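You operate a simulated robot arm through the tools that you are given. There is no shell and no other tool. Be economical: measure what you need, move in short steps, check, and stop when the job is done.

Carry out the task below with a simulated two-armed robot. There is one attempt and no reset: what you move stays moved.

Task
Take the cap off the jar on the top of the valve bench and lay it down there.

It is judged by the outcome, as a careful person would: the job done as asked, and still so three seconds after it is handed in. It fails if anything else is knocked over, pushed out of place, dropped, spilled or broken. Lids that push on must go on centred and level and be pressed home; caps that screw on are set level and turned clockwise until they are tight.

Robot
Two 7-joint arms with four-finger grippers on one trunk, on a base that drives. Base frame: it is fixed to the floor where the robot stands at the start and does not move with it; the origin is under the middle of the robot, x ahead of it, y to its left, z up; the surface under the hand at the start is at about z = 0.78. Readings come in m, degrees, newtons and seconds.
The left shoulder is at the start at [0.04, 0.181, 1.13], the right one opposite. With the tool pointing down near the work surface each hand reaches from about 0.32 to 0.84 m from the robot's upright axis, wherever it stands, measured 20 degrees to its own side. Payload 3.67 kg a hand.
Tool frame (each hand has its own): the origin (TCP) lies between the finger pads and is the grasp point; the fingertips stand 0.028 m ahead of it; z points along the fingers, y is the line along which they close. Largest opening 0.112 m; the body of the gripper starts 0.073 m behind the TCP.
Orientation is told as [roll, pitch, yaw] about the base's x, y, z axes, in that order, counted from this pose: with the fingers straight down and closing along the base's y, the tool's x points along the base's -x, its y along +y and its z along -z.

Tools
- The arms move only by the tool move_arm. It takes "left_plan", "right_plan" or both (then of equal length, played together; a hand with none holds still); each is a list of rows, each a list of 3 entries, a list of its own where there are three numbers: the shift along the base's x, y, z in m, then the turn, a rotation vector about the base's x, y, z in degrees, then the gripper command, from -1 (fully open) to 1 (shut), values between in proportion. In form: [[[x, y, z], [wx, wy, wz], fingers], ...]. A call has 1 to 10 rows; each row shifts and turns the commanded pose from where the row before left it. A row lasts 0.2 s, in which the tool goes at most 0.05 m and 8.6 degrees; a call with a longer step from one row to the next is refused whole, and so is a gripper value outside its range. A pose out of reach is approached as far as the arm can. The call stops where the force on the tool passes 40 N (or 10 N more than at its start, if that is more) or the arm is blocked; 0.2 s more then pass. Each finger halts on what it meets, pressing with about 42 N; the grip force reading is that of the motor and also rises with nothing between the fingers. The clock runs only during rows and for 0.2 s after the last one: add rows that do not move to give the fingers time. The reply holds the time, the measured pose of the TCP, the force on the tool along the base axes, the opening and the grip force, in the units named above and with some noise, with the torque about the TCP (base axes, N m) and any sound that the robot's microphone picked up.
- Cameras (640 x 400 px; columns grow to the right, rows downward): "scene" is now at [0.1047, -0.0017, 1.3487]; the picture's right is [-0.03, -1.00, 0.00], its down [-0.66, 0.02, -0.75] and it looks along [0.75, -0.02, -0.66] (base axes); focal length 280 px, centre (320, 200). "left" rides on the left gripper at [0.06, 0.018, -0.104] in its tool frame; the picture's right is [-0.29, 0.96, 0.00], its down [-0.80, -0.24, -0.55] and it looks along [-0.53, -0.16, 0.83] (tool axes); focal length 234 px, centre (320, 200). "right" rides on the right gripper at [0.06, -0.018, -0.104] in its tool frame; the picture's right is [0.29, 0.96, 0.00], its down [-0.80, 0.24, -0.55] and it looks along [-0.53, 0.16, 0.83] (tool axes); focal length 234 px, centre (320, 200). There is no depth. A picture from a camera that has moved, and an enlarged one, comes with that camera's place and axes in the base frame and with its lens.
- get_image(camera): a new picture of that camera. It takes no simulated time.
- raise_lower(by): slides the trunk up (or, below 0, down) by that many m; the arms and the scene camera ride with it, the base frame stays. It gives what a move gives, with no picture.
- base_move(legs): drives the robot by 1 to 6 legs, each [ahead, left, turn to the left] in m, m and degrees, along the robot's own axes; the way and the turn of a leg run together, so that a leg with both is an arc; at most 1.5 m and 180 degrees a leg. The arms and the cameras ride along, it lands a little off, and it stops where it bumps. It gives what a move gives.
- head_to(pan, tilt): turns the head with the scene camera to pan (to the left, within 86 degrees either way) and tilt (down, from -29 to 69), counted from straight ahead of the robot. It gives what a move gives.
- zoom(camera, box): a new picture of the part [left, top, right, bottom] of that camera's present view, enlarged. It takes no simulated time.
- close_job(): hands the job in; it is judged then, once.

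Go step by step. Nothing tells you exact positions but the pictures and the camera data: compare them with the known pose of the tool, close in by small moves and look again before you grip or let go. The budget is 120 turns and 88 pictures, counting those below and the enlarged ones. Unless the task says otherwise, let go and move clear before handing in, and close with one line.

The tools are called by a JSON object that holds its "op" and its "data". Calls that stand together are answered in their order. move_arm: Moves the arms, as the interface text tells. Its arguments: {"type":"object","properties":{"left_plan":{"type":"array"},"right_plan":{"type":"array"}},"required":[]} The other tools are called the same way: raise_lower (by) slides the trunk up or down; base_move (legs) drives the base; head_to (pan, tilt) turns the head that bears the scene camera; get_image (camera) takes a picture; zoom (camera, box) takes an enlarged picture of a part of a camera's view; close_job () hands the job in.

At the start:

```text
t: 0.0
left_position: [0.4524, 0.2319, 1.0928]
left_ee_rot: [0.0, 0.0, -0.1]
left_wrist_force: [-0.6, 0.1, -0.3]
left_torque: [0.03, 0.02, 0.01]
left_gripper_width: 0.112
left_grip_force: 0.1
right_position: [0.5579, -0.2689, 1.063]
right_ee_rot: [0.0, 0.1, 0.0]
right_wrist_force: [-0.5, -0.2, 0.5]
right_torque: [0.01, -0.03, -0.01]
right_gripper_width: 0.112
right_grip_force: 0.1
trunk travel left (down, up): [-0.25, 0.264]
robot x, y, heading: [0.0024, -0.0002, -0.1]
head pan, tilt: [-1.7, 41.0]
```

scene: 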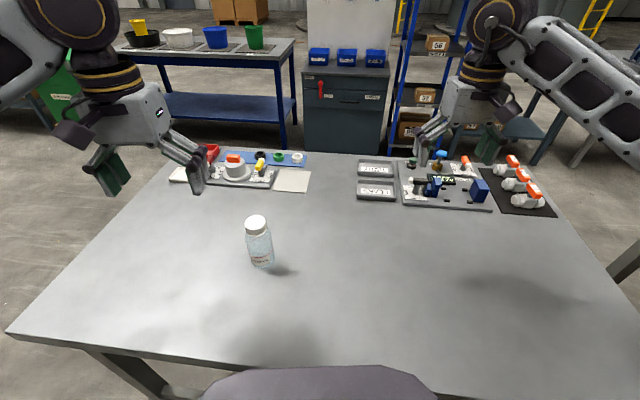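
right: 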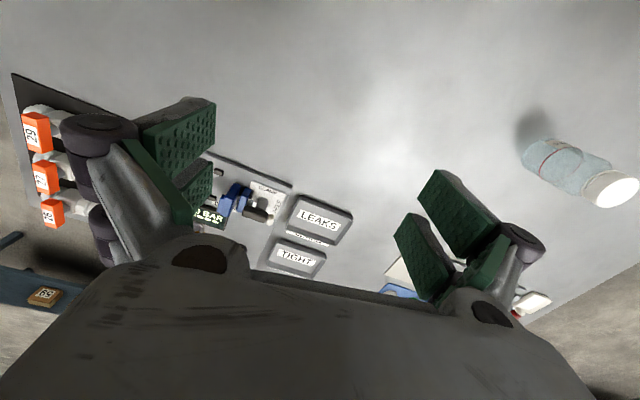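
left: 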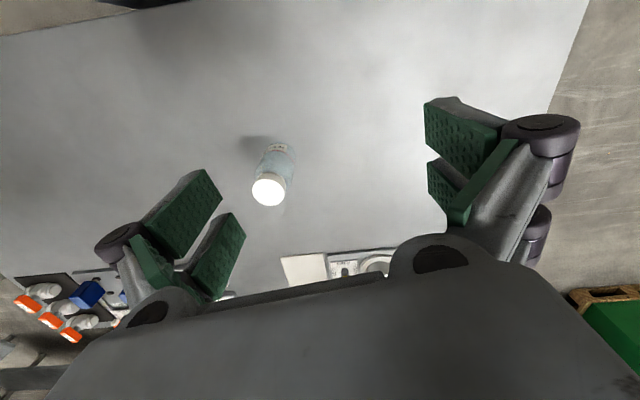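

The jar stands at about [0.52, 0.125], with its top at roughly z 0.92. I'll zoom in to see the cap and any labels.

{"op": "zoom", "data": {"camera": "scene", "box": [210, 200, 306, 280]}}

{"op": "zoom", "data": {"camera": "left", "box": [220, 120, 330, 220]}}

```text
5.00 times, centred on (258, 240) of scene
camera zoom: at [0.1047, -0.0017, 1.3487], right [-0.03, -1.0, 0.0], down [-0.66, 0.02, -0.75], along [0.75, -0.02, -0.66], focal length 1401 px, centre (630, 0)
```

zoom: 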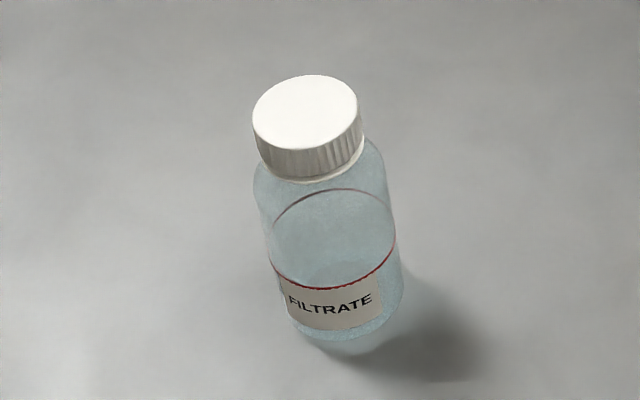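

```text
4.00 times, centred on (275, 170) of left
camera zoom: at [0.3917, 0.2487, 1.1962], right [0.29, 0.96, 0.0], down [0.8, -0.24, 0.55], along [0.53, -0.16, -0.83], focal length 937 px, centre (500, 320)
```

zoom: 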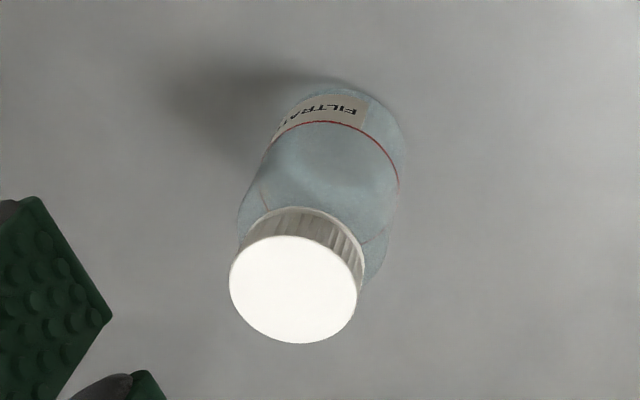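

It's a ribbed screw cap (about 46 mm across, top at z≈0.913) on a jar about 66 mm wide holding liquid. The left hand will hold the body from a slanted side approach and the right will unscrew from above. I'll start by turning the left hand while it's still high and clear.

{"op": "move_arm", "data": {"left_plan": [[[-0.005, 0.01, 0], [0, -8, 0], -1], [[-0.005, 0.01, 0], [0, -8, 0], -1], [[-0.005, 0.01, 0], [0, -8, 0], -1], [[-0.005, 0.01, 0], [0, -8, 0], -1], [[-0.005, 0, 0], [0, -8, 0], -1], [[0, 0, 0], [0, -8, 0], -1], [[0, 0, 0], [0, -7, 0], -1]]}}

{"op": "move_arm", "data": {"left_plan": [[[0, 0, -0.01], [0, 0, -7.5], -1], [[0, 0, -0.01], [0, 0, -7.5], -1], [[0, 0, -0.01], [0, 0, -7.5], -1], [[0, 0, -0.01], [0, 0, -7.5], -1], [[0, 0, -0.01], [0, 0, -7.5], -1], [[0, 0, -0.01], [0, 0, -7.5], -1], [[0, 0, 0], [0, 0, 0], -1]]}}

{"op": "get_image", "data": {"camera": "scene"}}

```text
t: 1.6
left_position: [0.492, 0.2751, 1.126]
left_ee_rot: [0.0, -55.0, 0.0]
left_wrist_force: [-0.3, 0.4, -0.4]
left_torque: [0.02, -0.02, 0.01]
left_gripper_width: 0.112
left_grip_force: 0.0
left hand out of reach, approached as far as the arm can: row 5, 6, 7
right_position: [0.5571, -0.2682, 1.0633]
right_ee_rot: [-0.1, 0.0, 0.1]
right_wrist_force: [-0.3, -0.5, 0.4]
right_torque: [0.0, -0.01, -0.02]
right_gripper_width: 0.112
right_grip_force: 0.0
trunk travel left (down, up): [-0.25, 0.264]
robot x, y, heading: [-0.0035, 0.0012, 0.3]
head pan, tilt: [-1.7, 41.0]
```

```text
t: 3.2
left_position: [0.4916, 0.274, 1.066]
left_ee_rot: [-0.1, -55.0, -45.0]
left_wrist_force: [0.1, -0.1, 0.0]
left_torque: [-0.01, -0.03, 0.0]
left_gripper_width: 0.1119
left_grip_force: 0.2
right_position: [0.5565, -0.2699, 1.0638]
right_ee_rot: [0.0, 0.0, 0.0]
right_wrist_force: [-1.1, -0.4, -0.5]
right_torque: [0.04, -0.02, 0.04]
right_gripper_width: 0.1118
right_grip_force: 0.0
trunk travel left (down, up): [-0.25, 0.264]
robot x, y, heading: [0.001, 0.0007, 0.0]
head pan, tilt: [-1.7, 41.0]
```

```text
82 pictures are left
camera scene: at [0.1043, -0.002, 1.3487], right [-0.03, -1.0, 0.0], down [-0.66, 0.02, -0.76], along [0.75, -0.02, -0.66], focal length 280 px, centre (320, 200)
```

scene: 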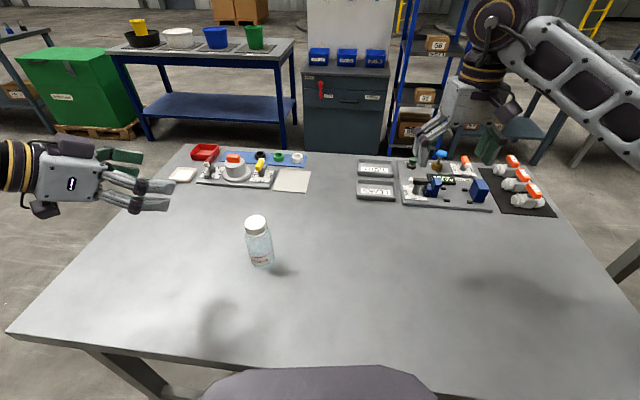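

The hand is at a good angle but close to its near-reach limit. I'll yaw it further so it comes in more from the left, then lower it to the start of the approach line.

{"op": "move_arm", "data": {"left_plan": [[[0, 0, -0.02], [0, 0, -7], -1], [[0, 0, -0.02], [0, 0, -7], -1], [[0, -0.005, -0.02], [0, 0, -6], -1], [[0, -0.005, -0.03], [0, 0, 0], -1], [[0, -0.005, -0.03], [0, 0, 0], -1], [[0, -0.005, -0.03], [0, 0, 0], -1], [[0, 0, 0], [0, 0, 0], -1]]}}

{"op": "get_image", "data": {"camera": "scene"}}

{"op": "get_image", "data": {"camera": "left"}}

```text
t: 4.8
left_position: [0.4923, 0.2562, 0.9169]
left_ee_rot: [0.0, -55.1, -64.9]
left_wrist_force: [0.7, -0.4, 0.1]
left_torque: [0.01, 0.01, -0.02]
left_gripper_width: 0.1121
left_grip_force: 0.1
right_position: [0.558, -0.2701, 1.0623]
right_ee_rot: [0.0, 0.1, 0.1]
right_wrist_force: [0.0, -0.8, -0.6]
right_torque: [0.01, 0.0, -0.01]
right_gripper_width: 0.1119
right_grip_force: 0.0
trunk travel left (down, up): [-0.25, 0.264]
robot x, y, heading: [0.0005, -0.0041, -0.1]
head pan, tilt: [-1.7, 41.0]
```

```text
81 pictures are left
camera scene: at [0.1043, -0.0018, 1.3488], right [-0.03, -1.0, 0.0], down [-0.66, 0.02, -0.76], along [0.75, -0.02, -0.66], focal length 280 px, centre (320, 200)
```

scene: 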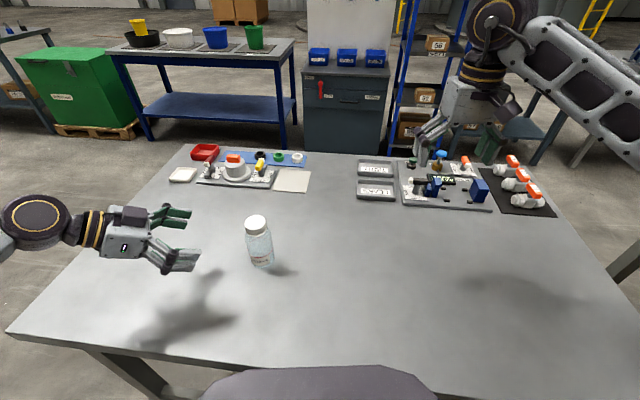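

```text
80 pictures are left
camera left: at [0.459, 0.3715, 0.9265], right [0.94, 0.26, 0.24], down [-0.22, -0.11, 0.97], along [0.27, -0.96, -0.04], focal length 234 px, centre (320, 200)
```

left: 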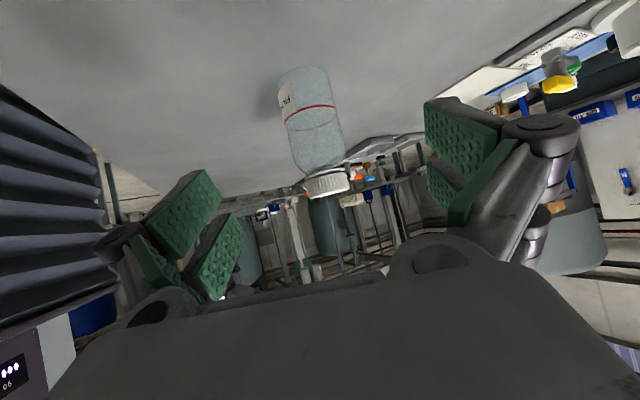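

The left camera puts the jar axis at about [0.539, 0.129]. I'll move most of the way along the approach line and check.

{"op": "move_arm", "data": {"left_plan": [[[-0.005, -0.014, -0.003], [0, 0, 0], -1], [[0.01, -0.022, -0.017], [0, 0, 0], -1], [[0.01, -0.022, -0.017], [0, 0, 0], -1], [[0.01, -0.022, -0.017], [0, 0, 0], -1], [[0, 0, 0], [0, 0, 0], -1]]}}

{"op": "get_image", "data": {"camera": "left"}}

{"op": "zoom", "data": {"camera": "scene", "box": [180, 180, 340, 280]}}

```text
t: 6.0
left_position: [0.5165, 0.1751, 0.8637]
left_ee_rot: [-0.1, -55.0, -64.9]
left_wrist_force: [-0.2, 0.1, 0.5]
left_torque: [0.02, 0.0, -0.02]
left_gripper_width: 0.1119
left_grip_force: 0.0
right_position: [0.5558, -0.2697, 1.0641]
right_ee_rot: [0.0, 0.0, 0.0]
right_wrist_force: [0.6, -0.4, -0.4]
right_torque: [-0.01, -0.03, 0.01]
right_gripper_width: 0.1123
right_grip_force: 0.1
trunk travel left (down, up): [-0.25, 0.264]
robot x, y, heading: [-0.0017, 0.0011, 0.1]
head pan, tilt: [-1.7, 41.0]
```

```text
79 pictures are left
camera left: at [0.4831, 0.2906, 0.8725], right [0.94, 0.26, 0.24], down [-0.21, -0.1, 0.97], along [0.27, -0.96, -0.04], focal length 234 px, centre (320, 200)
```

left: 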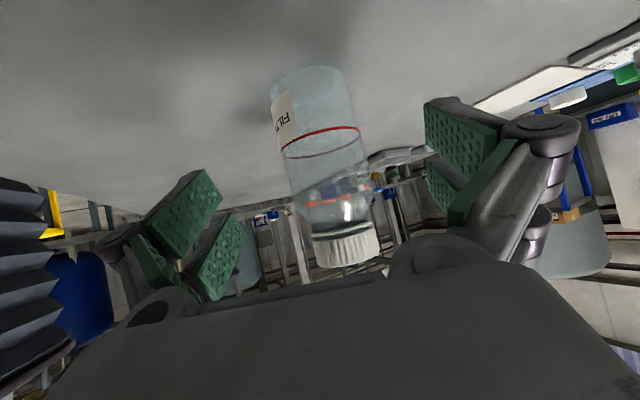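

```text
4.00 times, centred on (260, 230) of scene
camera zoom: at [0.1042, -0.0014, 1.3488], right [-0.03, -1.0, 0.0], down [-0.66, 0.02, -0.76], along [0.75, -0.02, -0.66], focal length 1121 px, centre (560, 80)
```

zoom: 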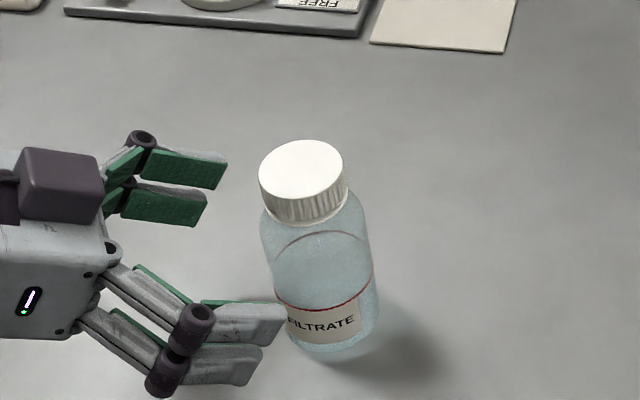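

The jar is centred on the approach line with about 62 mm to go. I'll move in and then look before closing.

{"op": "move_arm", "data": {"left_plan": [[[0.007, -0.015, -0.012], [0, 0, 0], -1], [[0.007, -0.015, -0.012], [0, 0, 0], -1], [[0.0075, -0.016, -0.012], [0, 0, 0], -1], [[0, 0, 0], [0, 0, 0], -1]]}}

{"op": "get_image", "data": {"camera": "left"}}

{"op": "zoom", "data": {"camera": "scene", "box": [180, 180, 340, 280]}}

```text
t: 7.0
left_position: [0.5389, 0.1288, 0.8261]
left_ee_rot: [-0.1, -55.0, -65.0]
left_wrist_force: [0.4, 0.1, -0.1]
left_torque: [-0.01, -0.03, -0.02]
left_gripper_width: 0.1123
left_grip_force: 0.0
right_position: [0.5567, -0.2686, 1.0638]
right_ee_rot: [0.1, 0.0, 0.0]
right_wrist_force: [-0.1, -0.2, 0.6]
right_torque: [0.02, 0.02, 0.01]
right_gripper_width: 0.1118
right_grip_force: 0.2
trunk travel left (down, up): [-0.25, 0.264]
robot x, y, heading: [-0.0006, 0.0023, -0.1]
head pan, tilt: [-1.7, 41.0]
```

```text
77 pictures are left
camera left: at [0.5046, 0.2441, 0.8368], right [0.94, 0.26, 0.24], down [-0.22, -0.1, 0.97], along [0.27, -0.96, -0.04], focal length 234 px, centre (320, 200)
```

left: 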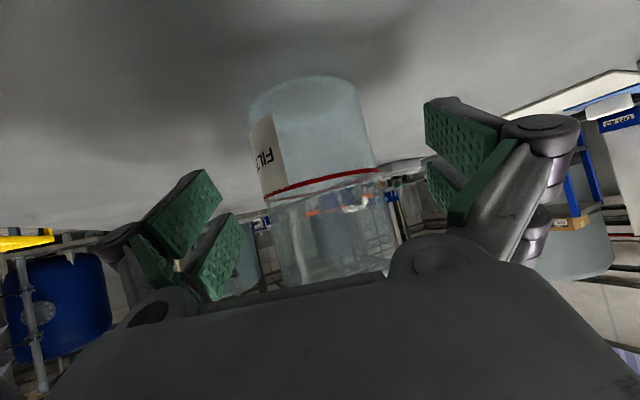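

```text
4.00 times, centred on (260, 230) of scene
camera zoom: at [0.1042, -0.0013, 1.3488], right [-0.03, -1.0, 0.0], down [-0.66, 0.02, -0.76], along [0.75, -0.02, -0.66], focal length 1121 px, centre (560, 80)
```

zoom: 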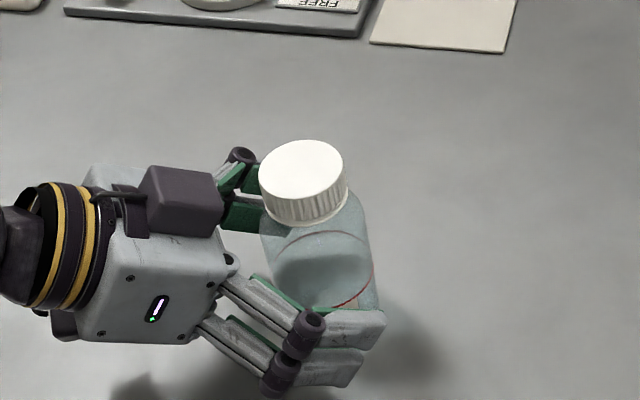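

The jar sits between the pads, centred to within 2 mm. I'll close gently and then squeeze.

{"op": "move_arm", "data": {"left_plan": [[[0.002, 0.0005, 0], [0, 0, 0], -0.8], [[0, 0, 0], [0, 0, 0], -0.5], [[0, 0, 0], [0, 0, 0], -0.3], [[0, 0, 0], [0, 0, 0], -0.2], [[0, 0, 0], [0, 0, 0], -0.1], [[0, 0, 0], [0, 0, 0], 0.1], [[0, 0, 0], [0, 0, 0], 0.5], [[0, 0, 0], [0, 0, 0], 1], [[0, 0, 0], [0, 0, 0], 1]]}}

{"op": "zoom", "data": {"camera": "scene", "box": [180, 180, 340, 280]}}

{"op": "get_image", "data": {"camera": "left"}}

```text
t: 9.0
left_position: [0.5406, 0.1305, 0.826]
left_ee_rot: [-0.1, -55.1, -64.9]
left_wrist_force: [-1.1, 0.7, 0.8]
left_torque: [0.0, 0.01, -0.06]
left_gripper_width: 0.0547
left_grip_force: 42.6
right_position: [0.5574, -0.2696, 1.0632]
right_ee_rot: [-0.1, 0.0, 0.1]
right_wrist_force: [-0.2, -0.3, 0.4]
right_torque: [0.01, -0.01, -0.03]
right_gripper_width: 0.1121
right_grip_force: 0.1
trunk travel left (down, up): [-0.25, 0.264]
robot x, y, heading: [-0.0021, 0.0009, 0.1]
head pan, tilt: [-1.7, 41.0]
```

```text
4.00 times, centred on (260, 230) of scene
camera zoom: at [0.1046, -0.0016, 1.3487], right [-0.03, -1.0, 0.0], down [-0.66, 0.02, -0.76], along [0.75, -0.02, -0.66], focal length 1121 px, centre (560, 80)
```

zoom: 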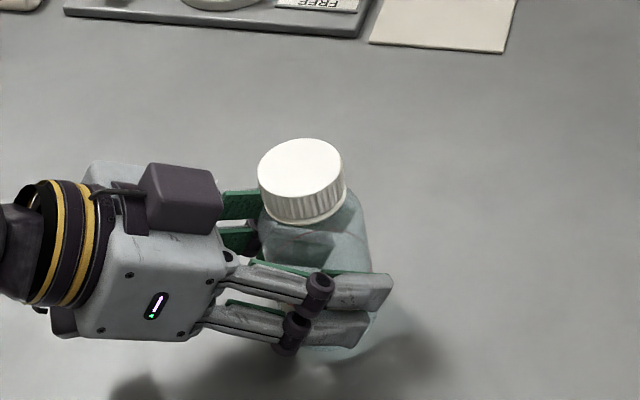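

```text
74 pictures are left
camera left: at [0.5068, 0.2446, 0.8368], right [0.94, 0.26, 0.23], down [-0.21, -0.1, 0.97], along [0.27, -0.96, -0.04], focal length 234 px, centre (320, 200)
```

left: 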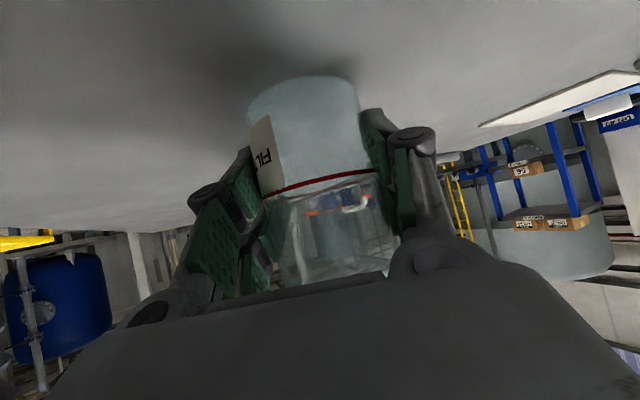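

The jar is firmly held and still upright. Next I bring the right hand over the cap at a safe height, turning it to a clockwise start yaw.

{"op": "move_arm", "data": {"right_plan": [[[-0.002, 0.045, 0.0], [0, 0, -7], -0.5], [[-0.002, 0.045, 0.0], [0, 0, -7], -0.4], [[-0.002, 0.045, 0], [0, 0, -7], -0.34], [[-0.002, 0.045, 0], [0, 0, -7], -0.34], [[-0.002, 0.045, 0], [0, 0, -7], -0.34], [[-0.002, 0.045, 0], [0, 0, -7], -0.34], [[-0.002, 0.045, 0], [0, 0, -7], -0.34], [[-0.002, 0.045, 0], [0, 0, -7], -0.34], [[-0.002, 0.04, 0], [0, 0, -4], -0.34], [[0, 0, 0], [0, 0, 0], -0.34]], "left_plan": [[[0, 0, 0], [0, 0, 0], 1], [[0, 0, 0], [0, 0, 0], 1], [[0, 0, 0], [0, 0, 0], 1], [[0, 0, 0], [0, 0, 0], 1], [[0, 0, 0], [0, 0, 0], 1], [[0, 0, 0], [0, 0, 0], 1], [[0, 0, 0], [0, 0, 0], 1], [[0, 0, 0], [0, 0, 0], 1], [[0, 0, 0], [0, 0, 0], 1], [[0, 0, 0], [0, 0, 0], 1]]}}

{"op": "get_image", "data": {"camera": "scene"}}

{"op": "get_image", "data": {"camera": "right"}}

```text
t: 11.2
left_position: [0.5415, 0.1293, 0.8263]
left_ee_rot: [-0.1, -54.9, -64.9]
left_wrist_force: [0.4, -0.6, 1.9]
left_torque: [-0.06, -0.03, 0.0]
left_gripper_width: 0.0544
left_grip_force: 42.1
right_position: [0.5412, 0.1307, 1.0636]
right_ee_rot: [0.0, 0.0, -60.1]
right_wrist_force: [0.4, 0.6, -0.1]
right_torque: [0.0, 0.0, 0.02]
right_gripper_width: 0.0751
right_grip_force: 0.0
trunk travel left (down, up): [-0.25, 0.264]
robot x, y, heading: [-0.0018, 0.0036, 0.1]
head pan, tilt: [-1.7, 41.0]
```

```text
73 pictures are left
camera scene: at [0.1047, -0.0025, 1.3487], right [-0.03, -1.0, 0.0], down [-0.66, 0.02, -0.75], along [0.75, -0.02, -0.66], focal length 280 px, centre (320, 200)
```

scene: 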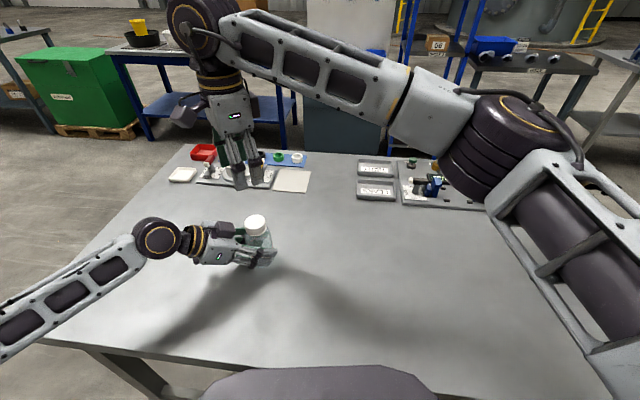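

```text
72 pictures are left
camera right: at [0.4959, 0.1758, 1.1662], right [0.69, 0.73, 0.0], down [0.61, -0.57, 0.55], along [0.4, -0.38, -0.83], focal length 234 px, centre (320, 200)
```

right: 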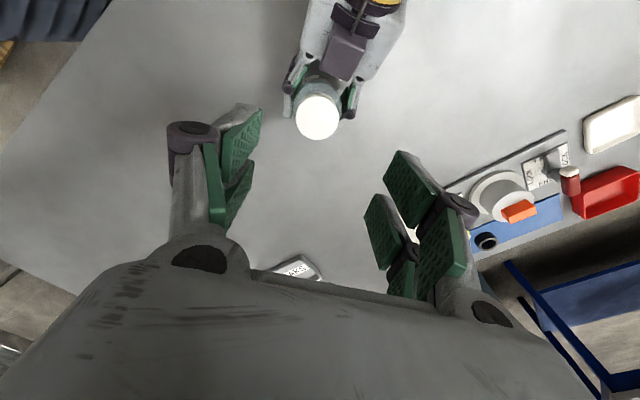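

The cap top is at about [0.538, 0.131]. I'll descend around it in two stages.

{"op": "move_arm", "data": {"right_plan": [[[-0.001, 0, -0.03], [0, 0, 0], -0.34], [[-0.0015, 0, -0.03], [0, 0, 0], -0.34], [[0, 0, -0.03], [0, 0, 0], -0.34], [[0, 0, -0.015], [0, 0, 0], -0.34], [[0, 0, 0], [0, 0, 0], -0.34]]}}

{"op": "get_image", "data": {"camera": "right"}}

{"op": "zoom", "data": {"camera": "scene", "box": [180, 170, 340, 270]}}

```text
t: 12.4
left_position: [0.5415, 0.1283, 0.8266]
left_ee_rot: [-0.1, -55.0, -64.9]
left_wrist_force: [0.3, 0.3, 0.7]
left_torque: [-0.02, -0.07, -0.02]
left_gripper_width: 0.0547
left_grip_force: 42.4
right_position: [0.5369, 0.1314, 0.9585]
right_ee_rot: [0.1, 0.0, -60.0]
right_wrist_force: [-0.2, 0.1, 0.9]
right_torque: [-0.01, -0.01, 0.01]
right_gripper_width: 0.0749
right_grip_force: 0.1
trunk travel left (down, up): [-0.25, 0.264]
robot x, y, heading: [-0.002, 0.0004, -0.1]
head pan, tilt: [-1.7, 41.0]
```

```text
71 pictures are left
camera right: at [0.4919, 0.1752, 1.0615], right [0.69, 0.73, 0.0], down [0.61, -0.57, 0.55], along [0.4, -0.38, -0.83], focal length 234 px, centre (320, 200)
```

right: 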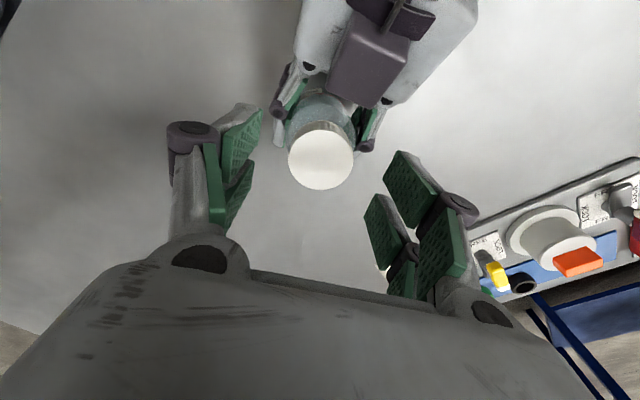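

```text
4.00 times, centred on (260, 220) of scene
camera zoom: at [0.1046, -0.0015, 1.3487], right [-0.03, -1.0, 0.0], down [-0.66, 0.02, -0.76], along [0.75, -0.02, -0.66], focal length 1121 px, centre (560, 120)
```

zoom: 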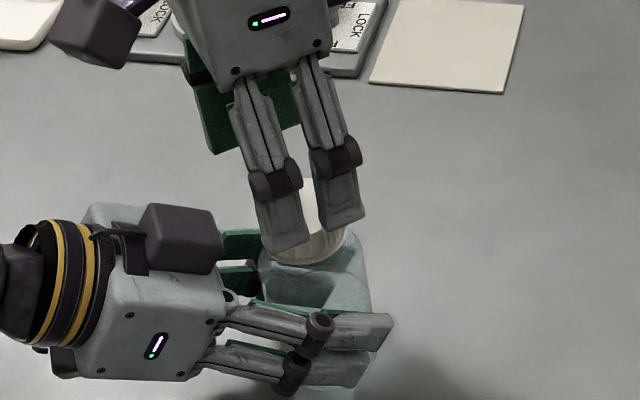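

Aligned within a couple of millimetres, so I'll descend to cap height and close on it gradually.

{"op": "move_arm", "data": {"right_plan": [[[0.001, 0.001, -0.015], [0, 0, 0], -0.34], [[0, 0, -0.015], [0, 0, 0], -0.34], [[0, 0, -0.012], [0, 0, 0], -0.34], [[0, 0, 0], [0, 0, 0], -0.2], [[0, 0, 0], [0, 0, 0], 0.0], [[0, 0, 0], [0, 0, 0], 0.15], [[0, 0, 0], [0, 0, 0], 0.3], [[0, 0, 0], [0, 0, 0], 0.6], [[0, 0, 0], [0, 0, 0], 1], [[0, 0, 0], [0, 0, 0], 1]]}}

{"op": "zoom", "data": {"camera": "scene", "box": [180, 170, 340, 270]}}

{"op": "get_image", "data": {"camera": "right"}}

```text
t: 14.6
left_position: [0.5397, 0.1276, 0.8267]
left_ee_rot: [-0.2, -55.0, -64.9]
left_wrist_force: [-11.3, -5.3, 2.9]
left_torque: [0.38, -0.63, -0.04]
left_gripper_width: 0.0546
left_grip_force: 41.9
right_position: [0.5368, 0.1322, 0.9157]
right_ee_rot: [0.0, 0.0, -60.0]
right_wrist_force: [10.8, 5.5, -0.5]
right_torque: [0.11, -0.15, 0.06]
right_gripper_width: 0.0436
right_grip_force: 41.9
trunk travel left (down, up): [-0.25, 0.264]
robot x, y, heading: [-0.0004, -0.0022, -0.2]
head pan, tilt: [-1.7, 41.0]
```

```text
4.00 times, centred on (260, 220) of scene
camera zoom: at [0.1044, -0.0016, 1.3487], right [-0.03, -1.0, 0.0], down [-0.66, 0.02, -0.76], along [0.75, -0.02, -0.66], focal length 1121 px, centre (560, 120)
```

zoom: 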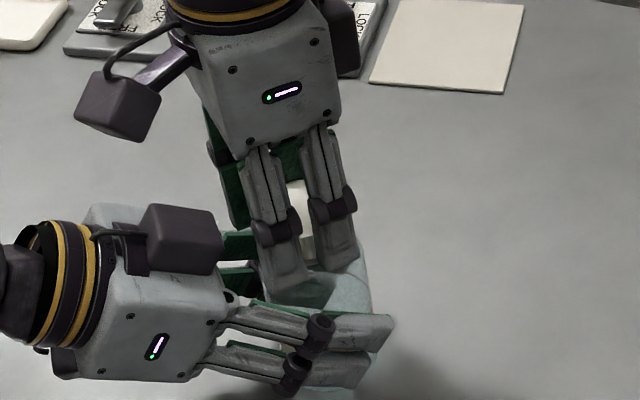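

```text
68 pictures are left
camera right: at [0.4918, 0.1764, 1.0202], right [0.69, 0.73, 0.0], down [0.61, -0.57, 0.55], along [0.4, -0.38, -0.83], focal length 234 px, centre (320, 200)
```

right: 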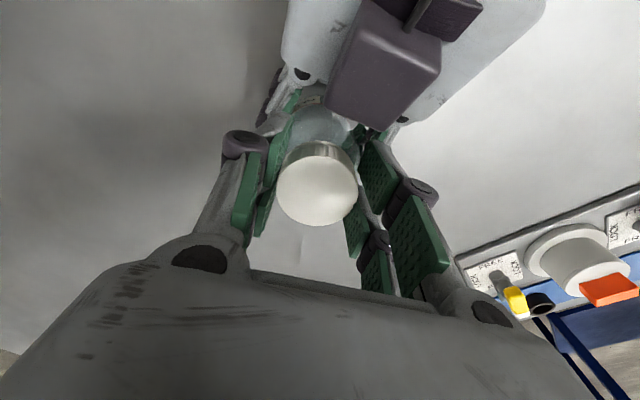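

Both hands have hold, with a small sideways load that I'll relieve with a tiny shift. Then I'll start turning counterclockwise.

{"op": "move_arm", "data": {"right_plan": [[[0.0015, 0.0007, 0], [0, 0, 0], 1], [[0, 0, 0], [0, 0, 6], 1], [[0, 0, 0], [0, 0, 6], 1], [[0, 0, 0], [0, 0, 6], 1], [[0, 0, 0], [0, 0, 6], 1]], "left_plan": [[[0, 0, 0], [0, 0, 0], 1], [[0, 0, 0], [0, 0, 0], 1], [[0, 0, 0], [0, 0, 0], 1], [[0, 0, 0], [0, 0, 0], 1], [[0, 0, 0], [0, 0, 0], 1]]}}

{"op": "zoom", "data": {"camera": "right", "box": [220, 80, 420, 260]}}

```text
t: 15.8
left_position: [0.542, 0.1299, 0.8261]
left_ee_rot: [0.3, -55.0, -64.9]
left_wrist_force: [10.9, 3.0, -4.7]
left_torque: [-0.23, -0.59, 0.71]
left_gripper_width: 0.0542
left_grip_force: 41.9
right_position: [0.5373, 0.1332, 0.9167]
right_ee_rot: [-0.1, 0.0, -35.9]
right_wrist_force: [-7.4, -2.4, 9.9]
right_torque: [-0.07, 1.03, -0.75]
right_gripper_width: 0.0431
right_grip_force: 42.1
trunk travel left (down, up): [-0.25, 0.264]
robot x, y, heading: [0.0025, 0.0012, 0.1]
head pan, tilt: [-1.7, 41.0]
```

```text
2.22 times, centred on (320, 170) of right
camera zoom: at [0.4795, 0.1539, 1.02], right [0.33, 0.94, 0.0], down [0.79, -0.27, 0.55], along [0.52, -0.18, -0.83], focal length 520 px, centre (320, 267)
```

zoom: 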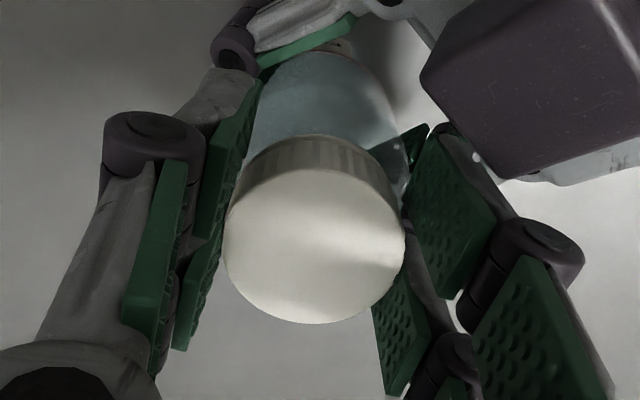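

The cap is resisting at about 0.75 N·m and pushing upward on the hand, as an unscrewing thread would. I'll continue turning with a slight rise.

{"op": "move_arm", "data": {"right_plan": [[[0, 0, 0.001], [0, 0, 7], 1], [[0, 0, 0.0003], [0, 0, 7], 1], [[0, 0, 0.0003], [0, 0, 7], 1], [[0, 0, 0.0003], [0, 0, 7], 1], [[0, 0, 0.0003], [0, 0, 7], 1], [[0, 0, 0.0003], [0, 0, 7], 1], [[0, 0, 0.0003], [0, 0, 7], 1], [[0, 0, 0.0003], [0, 0, 7], 1]]}}

{"op": "zoom", "data": {"camera": "right", "box": [220, 80, 420, 260]}}

{"op": "zoom", "data": {"camera": "scene", "box": [180, 170, 340, 270]}}

```text
t: 17.6
left_position: [0.5414, 0.1299, 0.8271]
left_ee_rot: [-0.1, -55.0, -64.8]
left_wrist_force: [4.5, 37.3, 7.3]
left_torque: [-1.62, 0.92, -0.02]
left_gripper_width: 0.0555
left_grip_force: 41.9
right_position: [0.5386, 0.1311, 0.9197]
right_ee_rot: [-0.4, 0.3, 20.2]
right_wrist_force: [-4.5, -35.0, -3.7]
right_torque: [-1.47, -0.54, -0.08]
right_gripper_width: 0.0427
right_grip_force: 42.4
trunk travel left (down, up): [-0.25, 0.264]
robot x, y, heading: [0.0021, 0.0001, 0.1]
head pan, tilt: [-1.7, 41.0]
```

```text
2.22 times, centred on (320, 170) of right
camera zoom: at [0.4894, 0.0955, 1.023], right [-0.6, 0.8, 0.0], down [0.67, 0.5, 0.55], along [0.44, 0.33, -0.84], focal length 520 px, centre (320, 267)
```

zoom: 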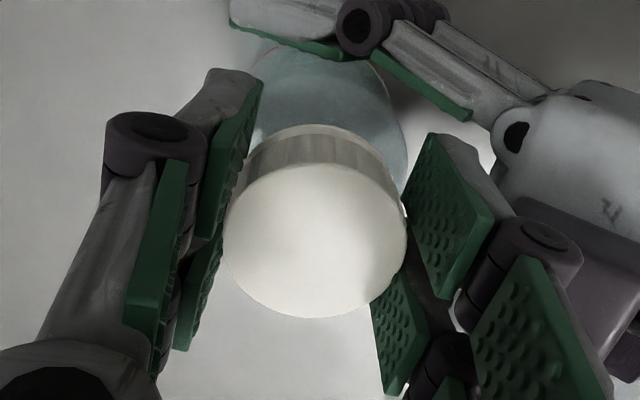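

```text
4.00 times, centred on (260, 220) of scene
camera zoom: at [0.1044, -0.0014, 1.3487], right [-0.03, -1.0, 0.0], down [-0.66, 0.02, -0.76], along [0.75, -0.02, -0.66], focal length 1121 px, centre (560, 120)
```

zoom: 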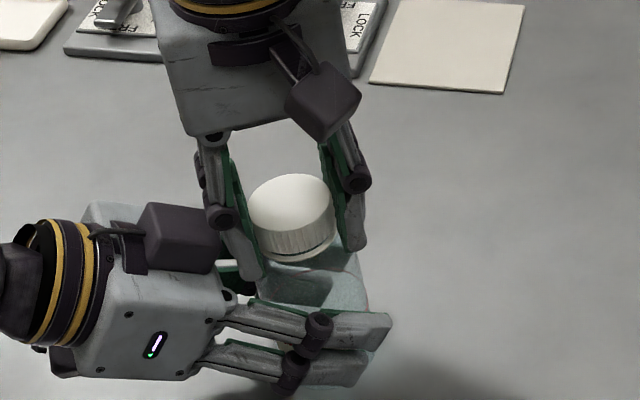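

Torque has dropped to near zero, so the cap broke loose and a gap shows beneath it. A sideways load of 35 N built up, so I'll relieve it and then keep turning.

{"op": "move_arm", "data": {"right_plan": [[[-0.0004, -0.0016, 0], [0, 0, 0], 1], [[0, -0.0016, 0], [0, 0, 0], 1], [[0, 0, 0], [0, 0, 0], 1]]}}

{"op": "move_arm", "data": {"right_plan": [[[0, 0, 0.0002], [0, 0, 7], 1], [[0, 0, 0.0002], [0, 0, 7], 1], [[0, 0, 0.0002], [0, 0, 7], 1], [[0, 0, 0.0002], [0, 0, 7], 1]]}}

{"op": "zoom", "data": {"camera": "scene", "box": [200, 180, 320, 255]}}

```text
t: 18.4
left_position: [0.5411, 0.1277, 0.8262]
left_ee_rot: [-0.1, -55.2, -65.1]
left_wrist_force: [9.9, 16.3, 8.8]
left_torque: [-0.37, 1.09, -0.08]
left_gripper_width: 0.0553
left_grip_force: 41.9
right_position: [0.5377, 0.1298, 0.919]
right_ee_rot: [-0.1, 0.2, 20.2]
right_wrist_force: [-8.9, -16.8, -10.4]
right_torque: [-1.17, -0.19, -0.01]
right_gripper_width: 0.0425
right_grip_force: 42.5
trunk travel left (down, up): [-0.25, 0.264]
robot x, y, heading: [0.003, -0.0009, 0.2]
head pan, tilt: [-1.7, 41.0]
```

```text
t: 19.4
left_position: [0.5406, 0.1295, 0.8266]
left_ee_rot: [0.0, -54.9, -65.0]
left_wrist_force: [8.3, 19.7, 7.7]
left_torque: [-1.3, -0.67, 0.31]
left_gripper_width: 0.0549
left_grip_force: 42.0
right_position: [0.5392, 0.1281, 0.9199]
right_ee_rot: [-0.1, 0.1, 48.1]
right_wrist_force: [-6.7, -19.8, -9.3]
right_torque: [-0.51, 1.34, -0.31]
right_gripper_width: 0.0427
right_grip_force: 42.6
trunk travel left (down, up): [-0.25, 0.264]
robot x, y, heading: [0.0013, -0.003, -0.2]
head pan, tilt: [-1.7, 41.0]
```

```text
5.33 times, centred on (260, 218) of scene
camera zoom: at [0.1047, -0.0015, 1.3487], right [-0.03, -1.0, 0.0], down [-0.66, 0.02, -0.75], along [0.75, -0.02, -0.66], focal length 1495 px, centre (640, 107)
```

zoom: 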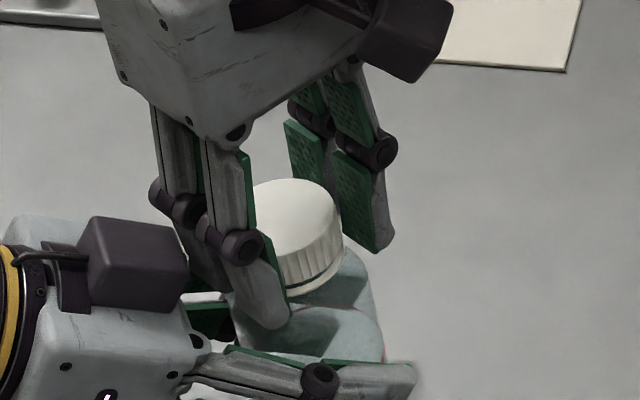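

The thread is still engaged and now pulling down slightly. I'll turn a bit further with the load relieved, which also moves the finger away from the left hand's sensor box before I open.

{"op": "move_arm", "data": {"right_plan": [[[0, -0.001, -0.0005], [0, 0, 7], 1], [[0, -0.001, -0.0003], [0, 0, 7], 1], [[0, 0, 0], [0, 0, 7], 1], [[0, 0, 0], [0, 0, 0], 1]]}}

{"op": "move_arm", "data": {"right_plan": [[[0, 0, 0], [0, 0, 0], 0.1], [[0, 0, 0], [0, 0, 0], -0.05], [[0, 0, 0], [0, 0, 0], -0.05]]}}

{"op": "zoom", "data": {"camera": "scene", "box": [200, 180, 320, 255]}}

{"op": "zoom", "data": {"camera": "right", "box": [220, 80, 420, 260]}}

```text
t: 20.4
left_position: [0.541, 0.1278, 0.8269]
left_ee_rot: [-0.4, -54.9, -64.9]
left_wrist_force: [-0.7, 13.0, 8.0]
left_torque: [-0.74, -0.06, 0.01]
left_gripper_width: 0.0546
left_grip_force: 42.1
right_position: [0.5388, 0.1271, 0.9196]
right_ee_rot: [-0.1, 0.0, 65.6]
right_wrist_force: [-1.0, -13.7, -7.8]
right_torque: [-0.48, 0.1, 0.01]
right_gripper_width: 0.0428
right_grip_force: 41.9
right hand out of reach, approached as far as the arm can: row 3
trunk travel left (down, up): [-0.25, 0.264]
robot x, y, heading: [0.002, 0.0, 0.1]
head pan, tilt: [-1.7, 41.0]
```

```text
t: 21.2
left_position: [0.5389, 0.1286, 0.8274]
left_ee_rot: [-0.2, -55.0, -64.9]
left_wrist_force: [-14.5, 12.8, 9.9]
left_torque: [-1.04, -1.16, 0.23]
left_gripper_width: 0.0545
left_grip_force: 41.8
right_position: [0.539, 0.1266, 0.9192]
right_ee_rot: [0.0, 0.0, 65.4]
right_wrist_force: [14.2, -13.4, -9.8]
right_torque: [-0.23, -0.17, -0.22]
right_gripper_width: 0.0484
right_grip_force: 0.0
trunk travel left (down, up): [-0.25, 0.264]
robot x, y, heading: [0.0014, -0.0036, 0.0]
head pan, tilt: [-1.7, 41.0]
```

```text
5.33 times, centred on (260, 218) of scene
camera zoom: at [0.1046, -0.0015, 1.3487], right [-0.03, -1.0, 0.0], down [-0.66, 0.02, -0.76], along [0.75, -0.02, -0.66], focal length 1495 px, centre (640, 107)
```

zoom: 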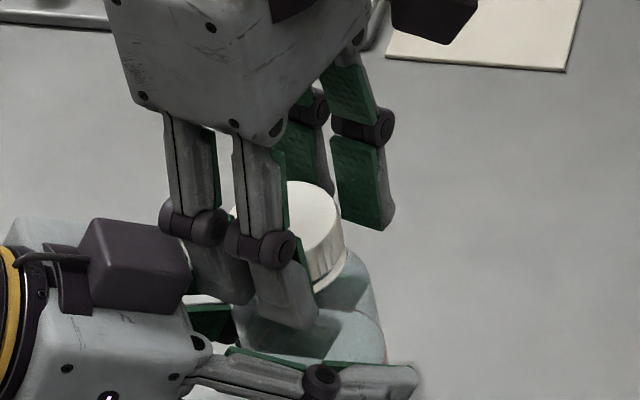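

```text
2.22 times, centred on (320, 170) of right
camera zoom: at [0.5316, 0.0657, 1.0232], right [-0.99, 0.14, 0.0], down [0.11, 0.82, 0.55], along [0.08, 0.55, -0.83], focal length 520 px, centre (320, 267)
```

zoom: 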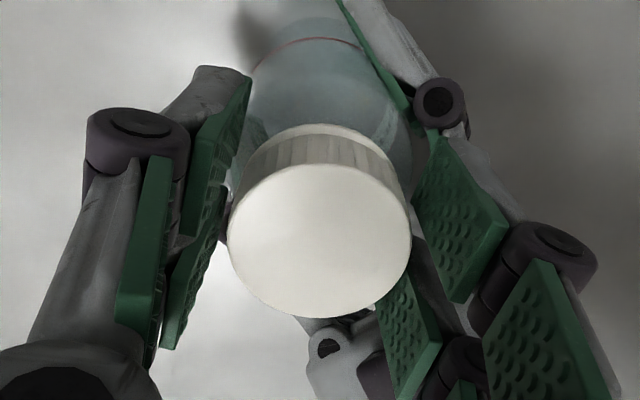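

The fingers stopped at 48 mm, so one is probably touching the left hand's box. I'll narrow the fingers slightly, back off in the direction of the force and check.

{"op": "move_arm", "data": {"right_plan": [[[0, 0, 0], [0, 0, 0], 0.16], [[0.001, -0.001, 0], [0, 0, 0], 0.16], [[0, 0, 0], [0, 0, 0], 0.16]]}}

{"op": "zoom", "data": {"camera": "left", "box": [160, 150, 480, 350]}}

```text
t: 22.0
left_position: [0.5389, 0.1291, 0.8259]
left_ee_rot: [-0.1, -55.0, -65.0]
left_wrist_force: [-7.5, 5.9, 5.2]
left_torque: [-0.54, -0.58, 0.05]
left_gripper_width: 0.0541
left_grip_force: 41.8
right_position: [0.539, 0.1268, 0.9203]
right_ee_rot: [0.1, -0.1, 65.5]
right_wrist_force: [8.0, -6.2, -4.2]
right_torque: [-0.02, -0.03, -0.05]
right_gripper_width: 0.0444
right_grip_force: 0.0
trunk travel left (down, up): [-0.25, 0.264]
robot x, y, heading: [0.0017, 0.0, 0.0]
head pan, tilt: [-1.7, 41.0]
```

```text
2.00 times, centred on (320, 250) of left
camera zoom: at [0.5066, 0.2445, 0.8365], right [0.94, 0.26, 0.23], down [-0.21, -0.1, 0.97], along [0.27, -0.96, -0.04], focal length 468 px, centre (320, 100)
```

zoom: 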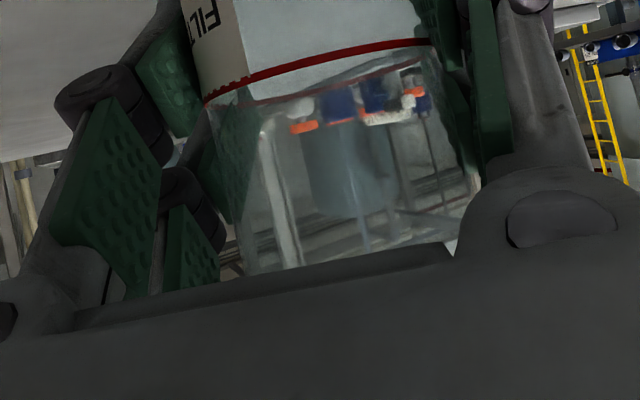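

The load halved with that step. I'll shift once more, lift the fingers clear of the cap, rotate back to -60° while high, and check.

{"op": "move_arm", "data": {"right_plan": [[[0.001, -0.0008, 0], [0, 0, 0], 0.14], [[0, 0, 0.004], [0, 0, 0], 0.14], [[0, 0, 0.006], [0, 0, 0], 0.14], [[0, 0, 0.01], [0, 0, 0], 0.14], [[0, 0, 0.02], [0, 0, 0], 0.14], [[0, 0, 0.02], [0, 0, 0], 0], [[0, 0, 0], [0, 0, 0], 0]]}}

{"op": "zoom", "data": {"camera": "scene", "box": [200, 180, 320, 255]}}

```text
t: 23.6
left_position: [0.5402, 0.1286, 0.8253]
left_ee_rot: [-0.2, -55.0, -64.9]
left_wrist_force: [-0.9, 0.0, 0.8]
left_torque: [0.08, 0.03, 0.01]
left_gripper_width: 0.0548
left_grip_force: 41.8
right_position: [0.54, 0.1241, 0.9797]
right_ee_rot: [0.0, 0.1, 65.2]
right_wrist_force: [0.2, -0.5, -0.4]
right_torque: [0.02, 0.03, 0.03]
right_gripper_width: 0.0561
right_grip_force: 0.1
trunk travel left (down, up): [-0.25, 0.264]
robot x, y, heading: [0.0027, 0.0021, -0.1]
head pan, tilt: [-1.7, 41.0]
```

```text
5.33 times, centred on (260, 218) of scene
camera zoom: at [0.1045, -0.0016, 1.3487], right [-0.03, -1.0, 0.0], down [-0.66, 0.02, -0.76], along [0.75, -0.02, -0.66], focal length 1495 px, centre (640, 107)
```

zoom: 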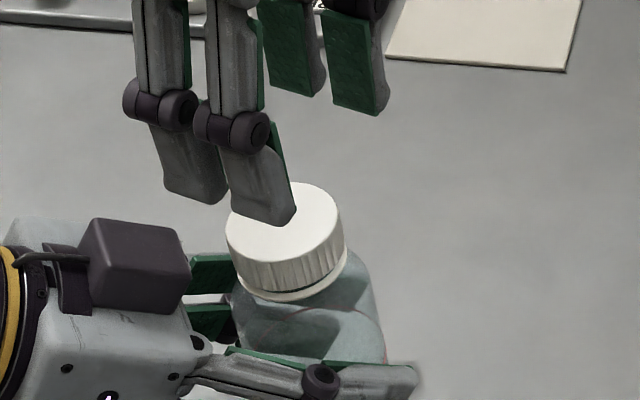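

The cap is undisturbed and all loads are zero. I'll rotate the raised right hand back as far as about -90°.

{"op": "move_arm", "data": {"right_plan": [[[0, 0.001, 0], [0, 0, -8.5], 0], [[0, 0.001, 0], [0, 0, -8.5], 0], [[0, 0.001, 0], [0, 0, -8.5], 0], [[0, 0.001, 0], [0, 0, -8.5], 0], [[0, 0.001, 0], [0, 0, -8.5], 0], [[0, 0, 0], [0, 0, -8.5], 0], [[0, 0, 0], [0, 0, -8.5], 0], [[0, 0, 0], [0, 0, -8.5], -0.1], [[0, 0, 0], [0, 0, -8.5], -0.2], [[0, 0, 0], [0, 0, -8.5], -0.3]]}}

{"op": "move_arm", "data": {"right_plan": [[[0, 0, 0], [0, 0, -8.5], -0.3], [[0, 0, 0], [0, 0, -8.5], -0.3], [[0, 0, 0], [0, 0, -8.5], -0.3], [[0, 0, 0], [0, 0, -8.5], -0.3], [[0, 0, 0], [0, 0, -8.5], -0.3], [[0, 0, 0], [0, 0, -8.5], -0.3], [[0, 0, 0], [0, 0, -8.5], -0.3], [[0, 0, 0], [0, 0, -8.5], -0.3], [[0, 0, 0], [0, 0, 0], -0.3]]}}

{"op": "get_image", "data": {"camera": "right"}}

```text
t: 25.8
left_position: [0.5402, 0.1289, 0.8247]
left_ee_rot: [-0.1, -55.0, -64.9]
left_wrist_force: [-0.1, 0.3, -0.1]
left_torque: [0.0, 0.03, 0.02]
left_gripper_width: 0.0544
left_grip_force: 42.1
right_position: [0.5414, 0.1314, 0.9793]
right_ee_rot: [-0.1, 0.0, -19.6]
right_wrist_force: [0.7, -0.2, 0.5]
right_torque: [0.0, 0.0, 0.03]
right_gripper_width: 0.0729
right_grip_force: 0.0
trunk travel left (down, up): [-0.25, 0.264]
robot x, y, heading: [0.0002, -0.0019, -0.0]
head pan, tilt: [-1.7, 41.0]
```

```text
t: 27.8
left_position: [0.5401, 0.1291, 0.8256]
left_ee_rot: [-0.1, -55.0, -64.9]
left_wrist_force: [-0.3, -0.3, -1.2]
left_torque: [0.03, 0.01, -0.06]
left_gripper_width: 0.0545
left_grip_force: 42.0
right_position: [0.5404, 0.1314, 0.98]
right_ee_rot: [0.0, 0.0, -87.7]
right_wrist_force: [0.1, 0.3, -0.1]
right_torque: [0.0, -0.02, 0.02]
right_gripper_width: 0.0728
right_grip_force: 0.1
trunk travel left (down, up): [-0.25, 0.264]
robot x, y, heading: [0.001, 0.002, 0.1]
head pan, tilt: [-1.7, 41.0]
```

```text
59 pictures are left
camera right: at [0.5212, 0.1908, 1.0833], right [0.94, 0.33, 0.0], down [0.27, -0.79, 0.55], along [0.18, -0.52, -0.83], focal length 234 px, centre (320, 200)
```

right: 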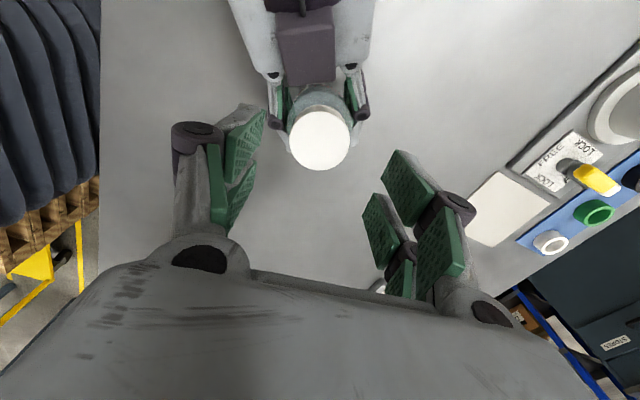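

The cap is still centred below the hand. I'll go down and grip it again.

{"op": "move_arm", "data": {"right_plan": [[[-0.0015, 0, -0.03], [0, 0, 0], -0.3], [[0, 0, -0.02], [0, 0, 0], -0.3], [[0, 0, -0.012], [0, 0, 0], -0.3], [[0, 0, 0], [0, 0, 0], -0.1], [[0, 0, 0], [0, 0, 0], 0.1], [[0, 0, 0], [0, 0, 0], 0.25], [[0, 0, 0], [0, 0, 0], 0.5], [[0, 0, 0], [0, 0, 0], 1], [[0, 0, 0], [0, 0, 0], 1]]}}

```text
t: 29.8
left_position: [0.5402, 0.1281, 0.8259]
left_ee_rot: [-0.1, -55.1, -65.0]
left_wrist_force: [-1.1, -0.3, -0.6]
left_torque: [0.08, 0.01, 0.02]
left_gripper_width: 0.0547
left_grip_force: 41.8
right_position: [0.5419, 0.1317, 0.9182]
right_ee_rot: [0.0, 0.1, -87.5]
right_wrist_force: [0.8, 0.2, -0.6]
right_torque: [0.0, -0.03, 0.01]
right_gripper_width: 0.0412
right_grip_force: 41.7
trunk travel left (down, up): [-0.25, 0.264]
robot x, y, heading: [0.0011, 0.0014, -0.1]
head pan, tilt: [-1.7, 41.0]
```

Clean grip with no side load. I'll turn counterclockwise again and watch forces.

{"op": "move_arm", "data": {"right_plan": [[[0, 0, 0.0001], [0, 0, 8], 1], [[0, 0, 0.0001], [0, 0, 8], 1], [[0, 0, 0.0001], [0, 0, 8], 1], [[0, 0, 0.0001], [0, 0, 8], 1], [[0, 0, 0.0001], [0, 0, 8], 1], [[0, 0, 0.0001], [0, 0, 8], 1]]}}

{"op": "zoom", "data": {"camera": "scene", "box": [200, 180, 320, 255]}}

```text
t: 31.2
left_position: [0.5394, 0.1297, 0.826]
left_ee_rot: [-0.2, -55.0, -64.9]
left_wrist_force: [-4.4, -3.4, -1.0]
left_torque: [0.65, -0.69, -0.01]
left_gripper_width: 0.0546
left_grip_force: 41.9
right_position: [0.5393, 0.1308, 0.9172]
right_ee_rot: [0.1, 0.0, -39.4]
right_wrist_force: [3.7, 2.8, 1.0]
right_torque: [-0.31, 0.35, 0.0]
right_gripper_width: 0.0416
right_grip_force: 42.0
trunk travel left (down, up): [-0.25, 0.264]
robot x, y, heading: [0.0013, 0.0031, -0.1]
head pan, tilt: [-1.7, 41.0]
```

```text
5.33 times, centred on (260, 218) of scene
camera zoom: at [0.1048, -0.0015, 1.3487], right [-0.03, -1.0, 0.0], down [-0.66, 0.02, -0.75], along [0.75, -0.02, -0.66], focal length 1495 px, centre (640, 107)
```

zoom: 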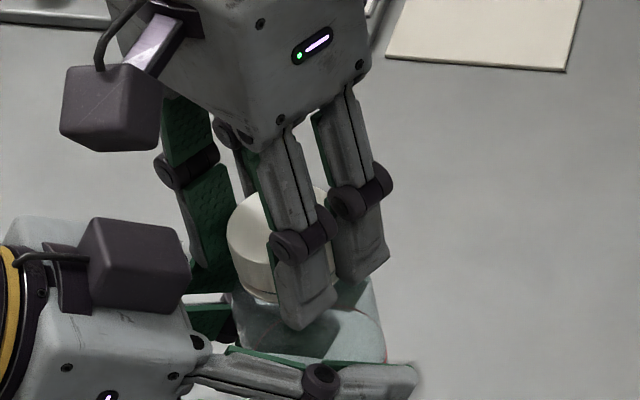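

Very low forces and torque, so the cap is turning loosely. I'll continue.

{"op": "move_arm", "data": {"right_plan": [[[0, 0, 0.0001], [0, 0, 8], 1], [[0, 0, 0.0001], [0, 0, 8], 1], [[0, 0, 0.0001], [0, 0, 8], 1], [[0, 0, 0.0001], [0, 0, 8], 1], [[0, 0, 0.0001], [0, 0, 8], 1], [[0, 0, 0.0001], [0, 0, 8], 1]]}}

{"op": "zoom", "data": {"camera": "scene", "box": [200, 180, 320, 255]}}

```text
t: 32.6
left_position: [0.5398, 0.1289, 0.8261]
left_ee_rot: [-0.2, -54.9, -64.7]
left_wrist_force: [-12.0, 13.0, 2.0]
left_torque: [-0.34, -0.7, 0.0]
left_gripper_width: 0.0545
left_grip_force: 41.8
right_position: [0.5396, 0.1287, 0.9177]
right_ee_rot: [-0.1, -0.1, 8.5]
right_wrist_force: [12.3, -13.8, -2.4]
right_torque: [-0.84, -0.44, 0.02]
right_gripper_width: 0.0416
right_grip_force: 42.0
trunk travel left (down, up): [-0.25, 0.264]
robot x, y, heading: [0.0022, -0.0008, 0.0]
head pan, tilt: [-1.7, 41.0]
```

```text
5.33 times, centred on (260, 218) of scene
camera zoom: at [0.1048, -0.0015, 1.3487], right [-0.03, -1.0, 0.0], down [-0.66, 0.02, -0.75], along [0.75, -0.02, -0.66], focal length 1495 px, centre (640, 107)
```

zoom: 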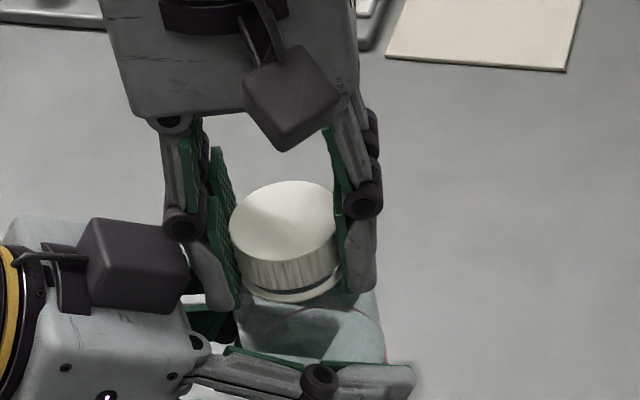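

The gap under the cap is growing. The finger is grazing the left hand's box, so I'll shift slightly away and keep turning.

{"op": "move_arm", "data": {"right_plan": [[[0.001, -0.0015, 0], [0, 0, 0], 1], [[0, 0, 0.0001], [0, 0, 8], 1], [[0, 0, 0.0001], [0, 0, 8], 1], [[0, 0, 0.0001], [0, 0, 8], 1], [[0, 0, 0.0001], [0, 0, 8], 1], [[0, 0, 0.0001], [0, 0, 8], 1], [[0, 0, 0.0001], [0, 0, 8], 1]]}}

{"op": "zoom", "data": {"camera": "scene", "box": [200, 180, 320, 255]}}

```text
t: 34.2
left_position: [0.5398, 0.1284, 0.8261]
left_ee_rot: [-0.2, -55.0, -64.8]
left_wrist_force: [-7.2, 4.0, 0.7]
left_torque: [-0.37, -0.6, 0.2]
left_gripper_width: 0.0543
left_grip_force: 42.0
right_position: [0.5411, 0.129, 0.9194]
right_ee_rot: [0.0, -0.1, 56.6]
right_wrist_force: [7.0, -5.3, -1.1]
right_torque: [-0.06, -0.04, -0.21]
right_gripper_width: 0.0416
right_grip_force: 42.0
trunk travel left (down, up): [-0.25, 0.264]
robot x, y, heading: [0.0005, -0.0002, -0.0]
head pan, tilt: [-1.7, 41.0]
```

```text
5.33 times, centred on (260, 218) of scene
camera zoom: at [0.1048, -0.0015, 1.3487], right [-0.03, -1.0, 0.0], down [-0.66, 0.02, -0.75], along [0.75, -0.02, -0.66], focal length 1495 px, centre (640, 107)
```

zoom: 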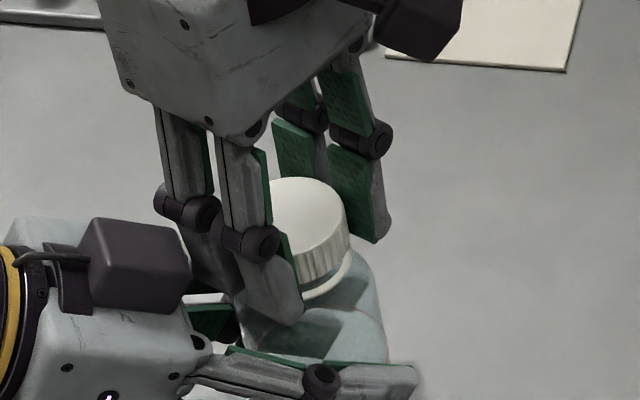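

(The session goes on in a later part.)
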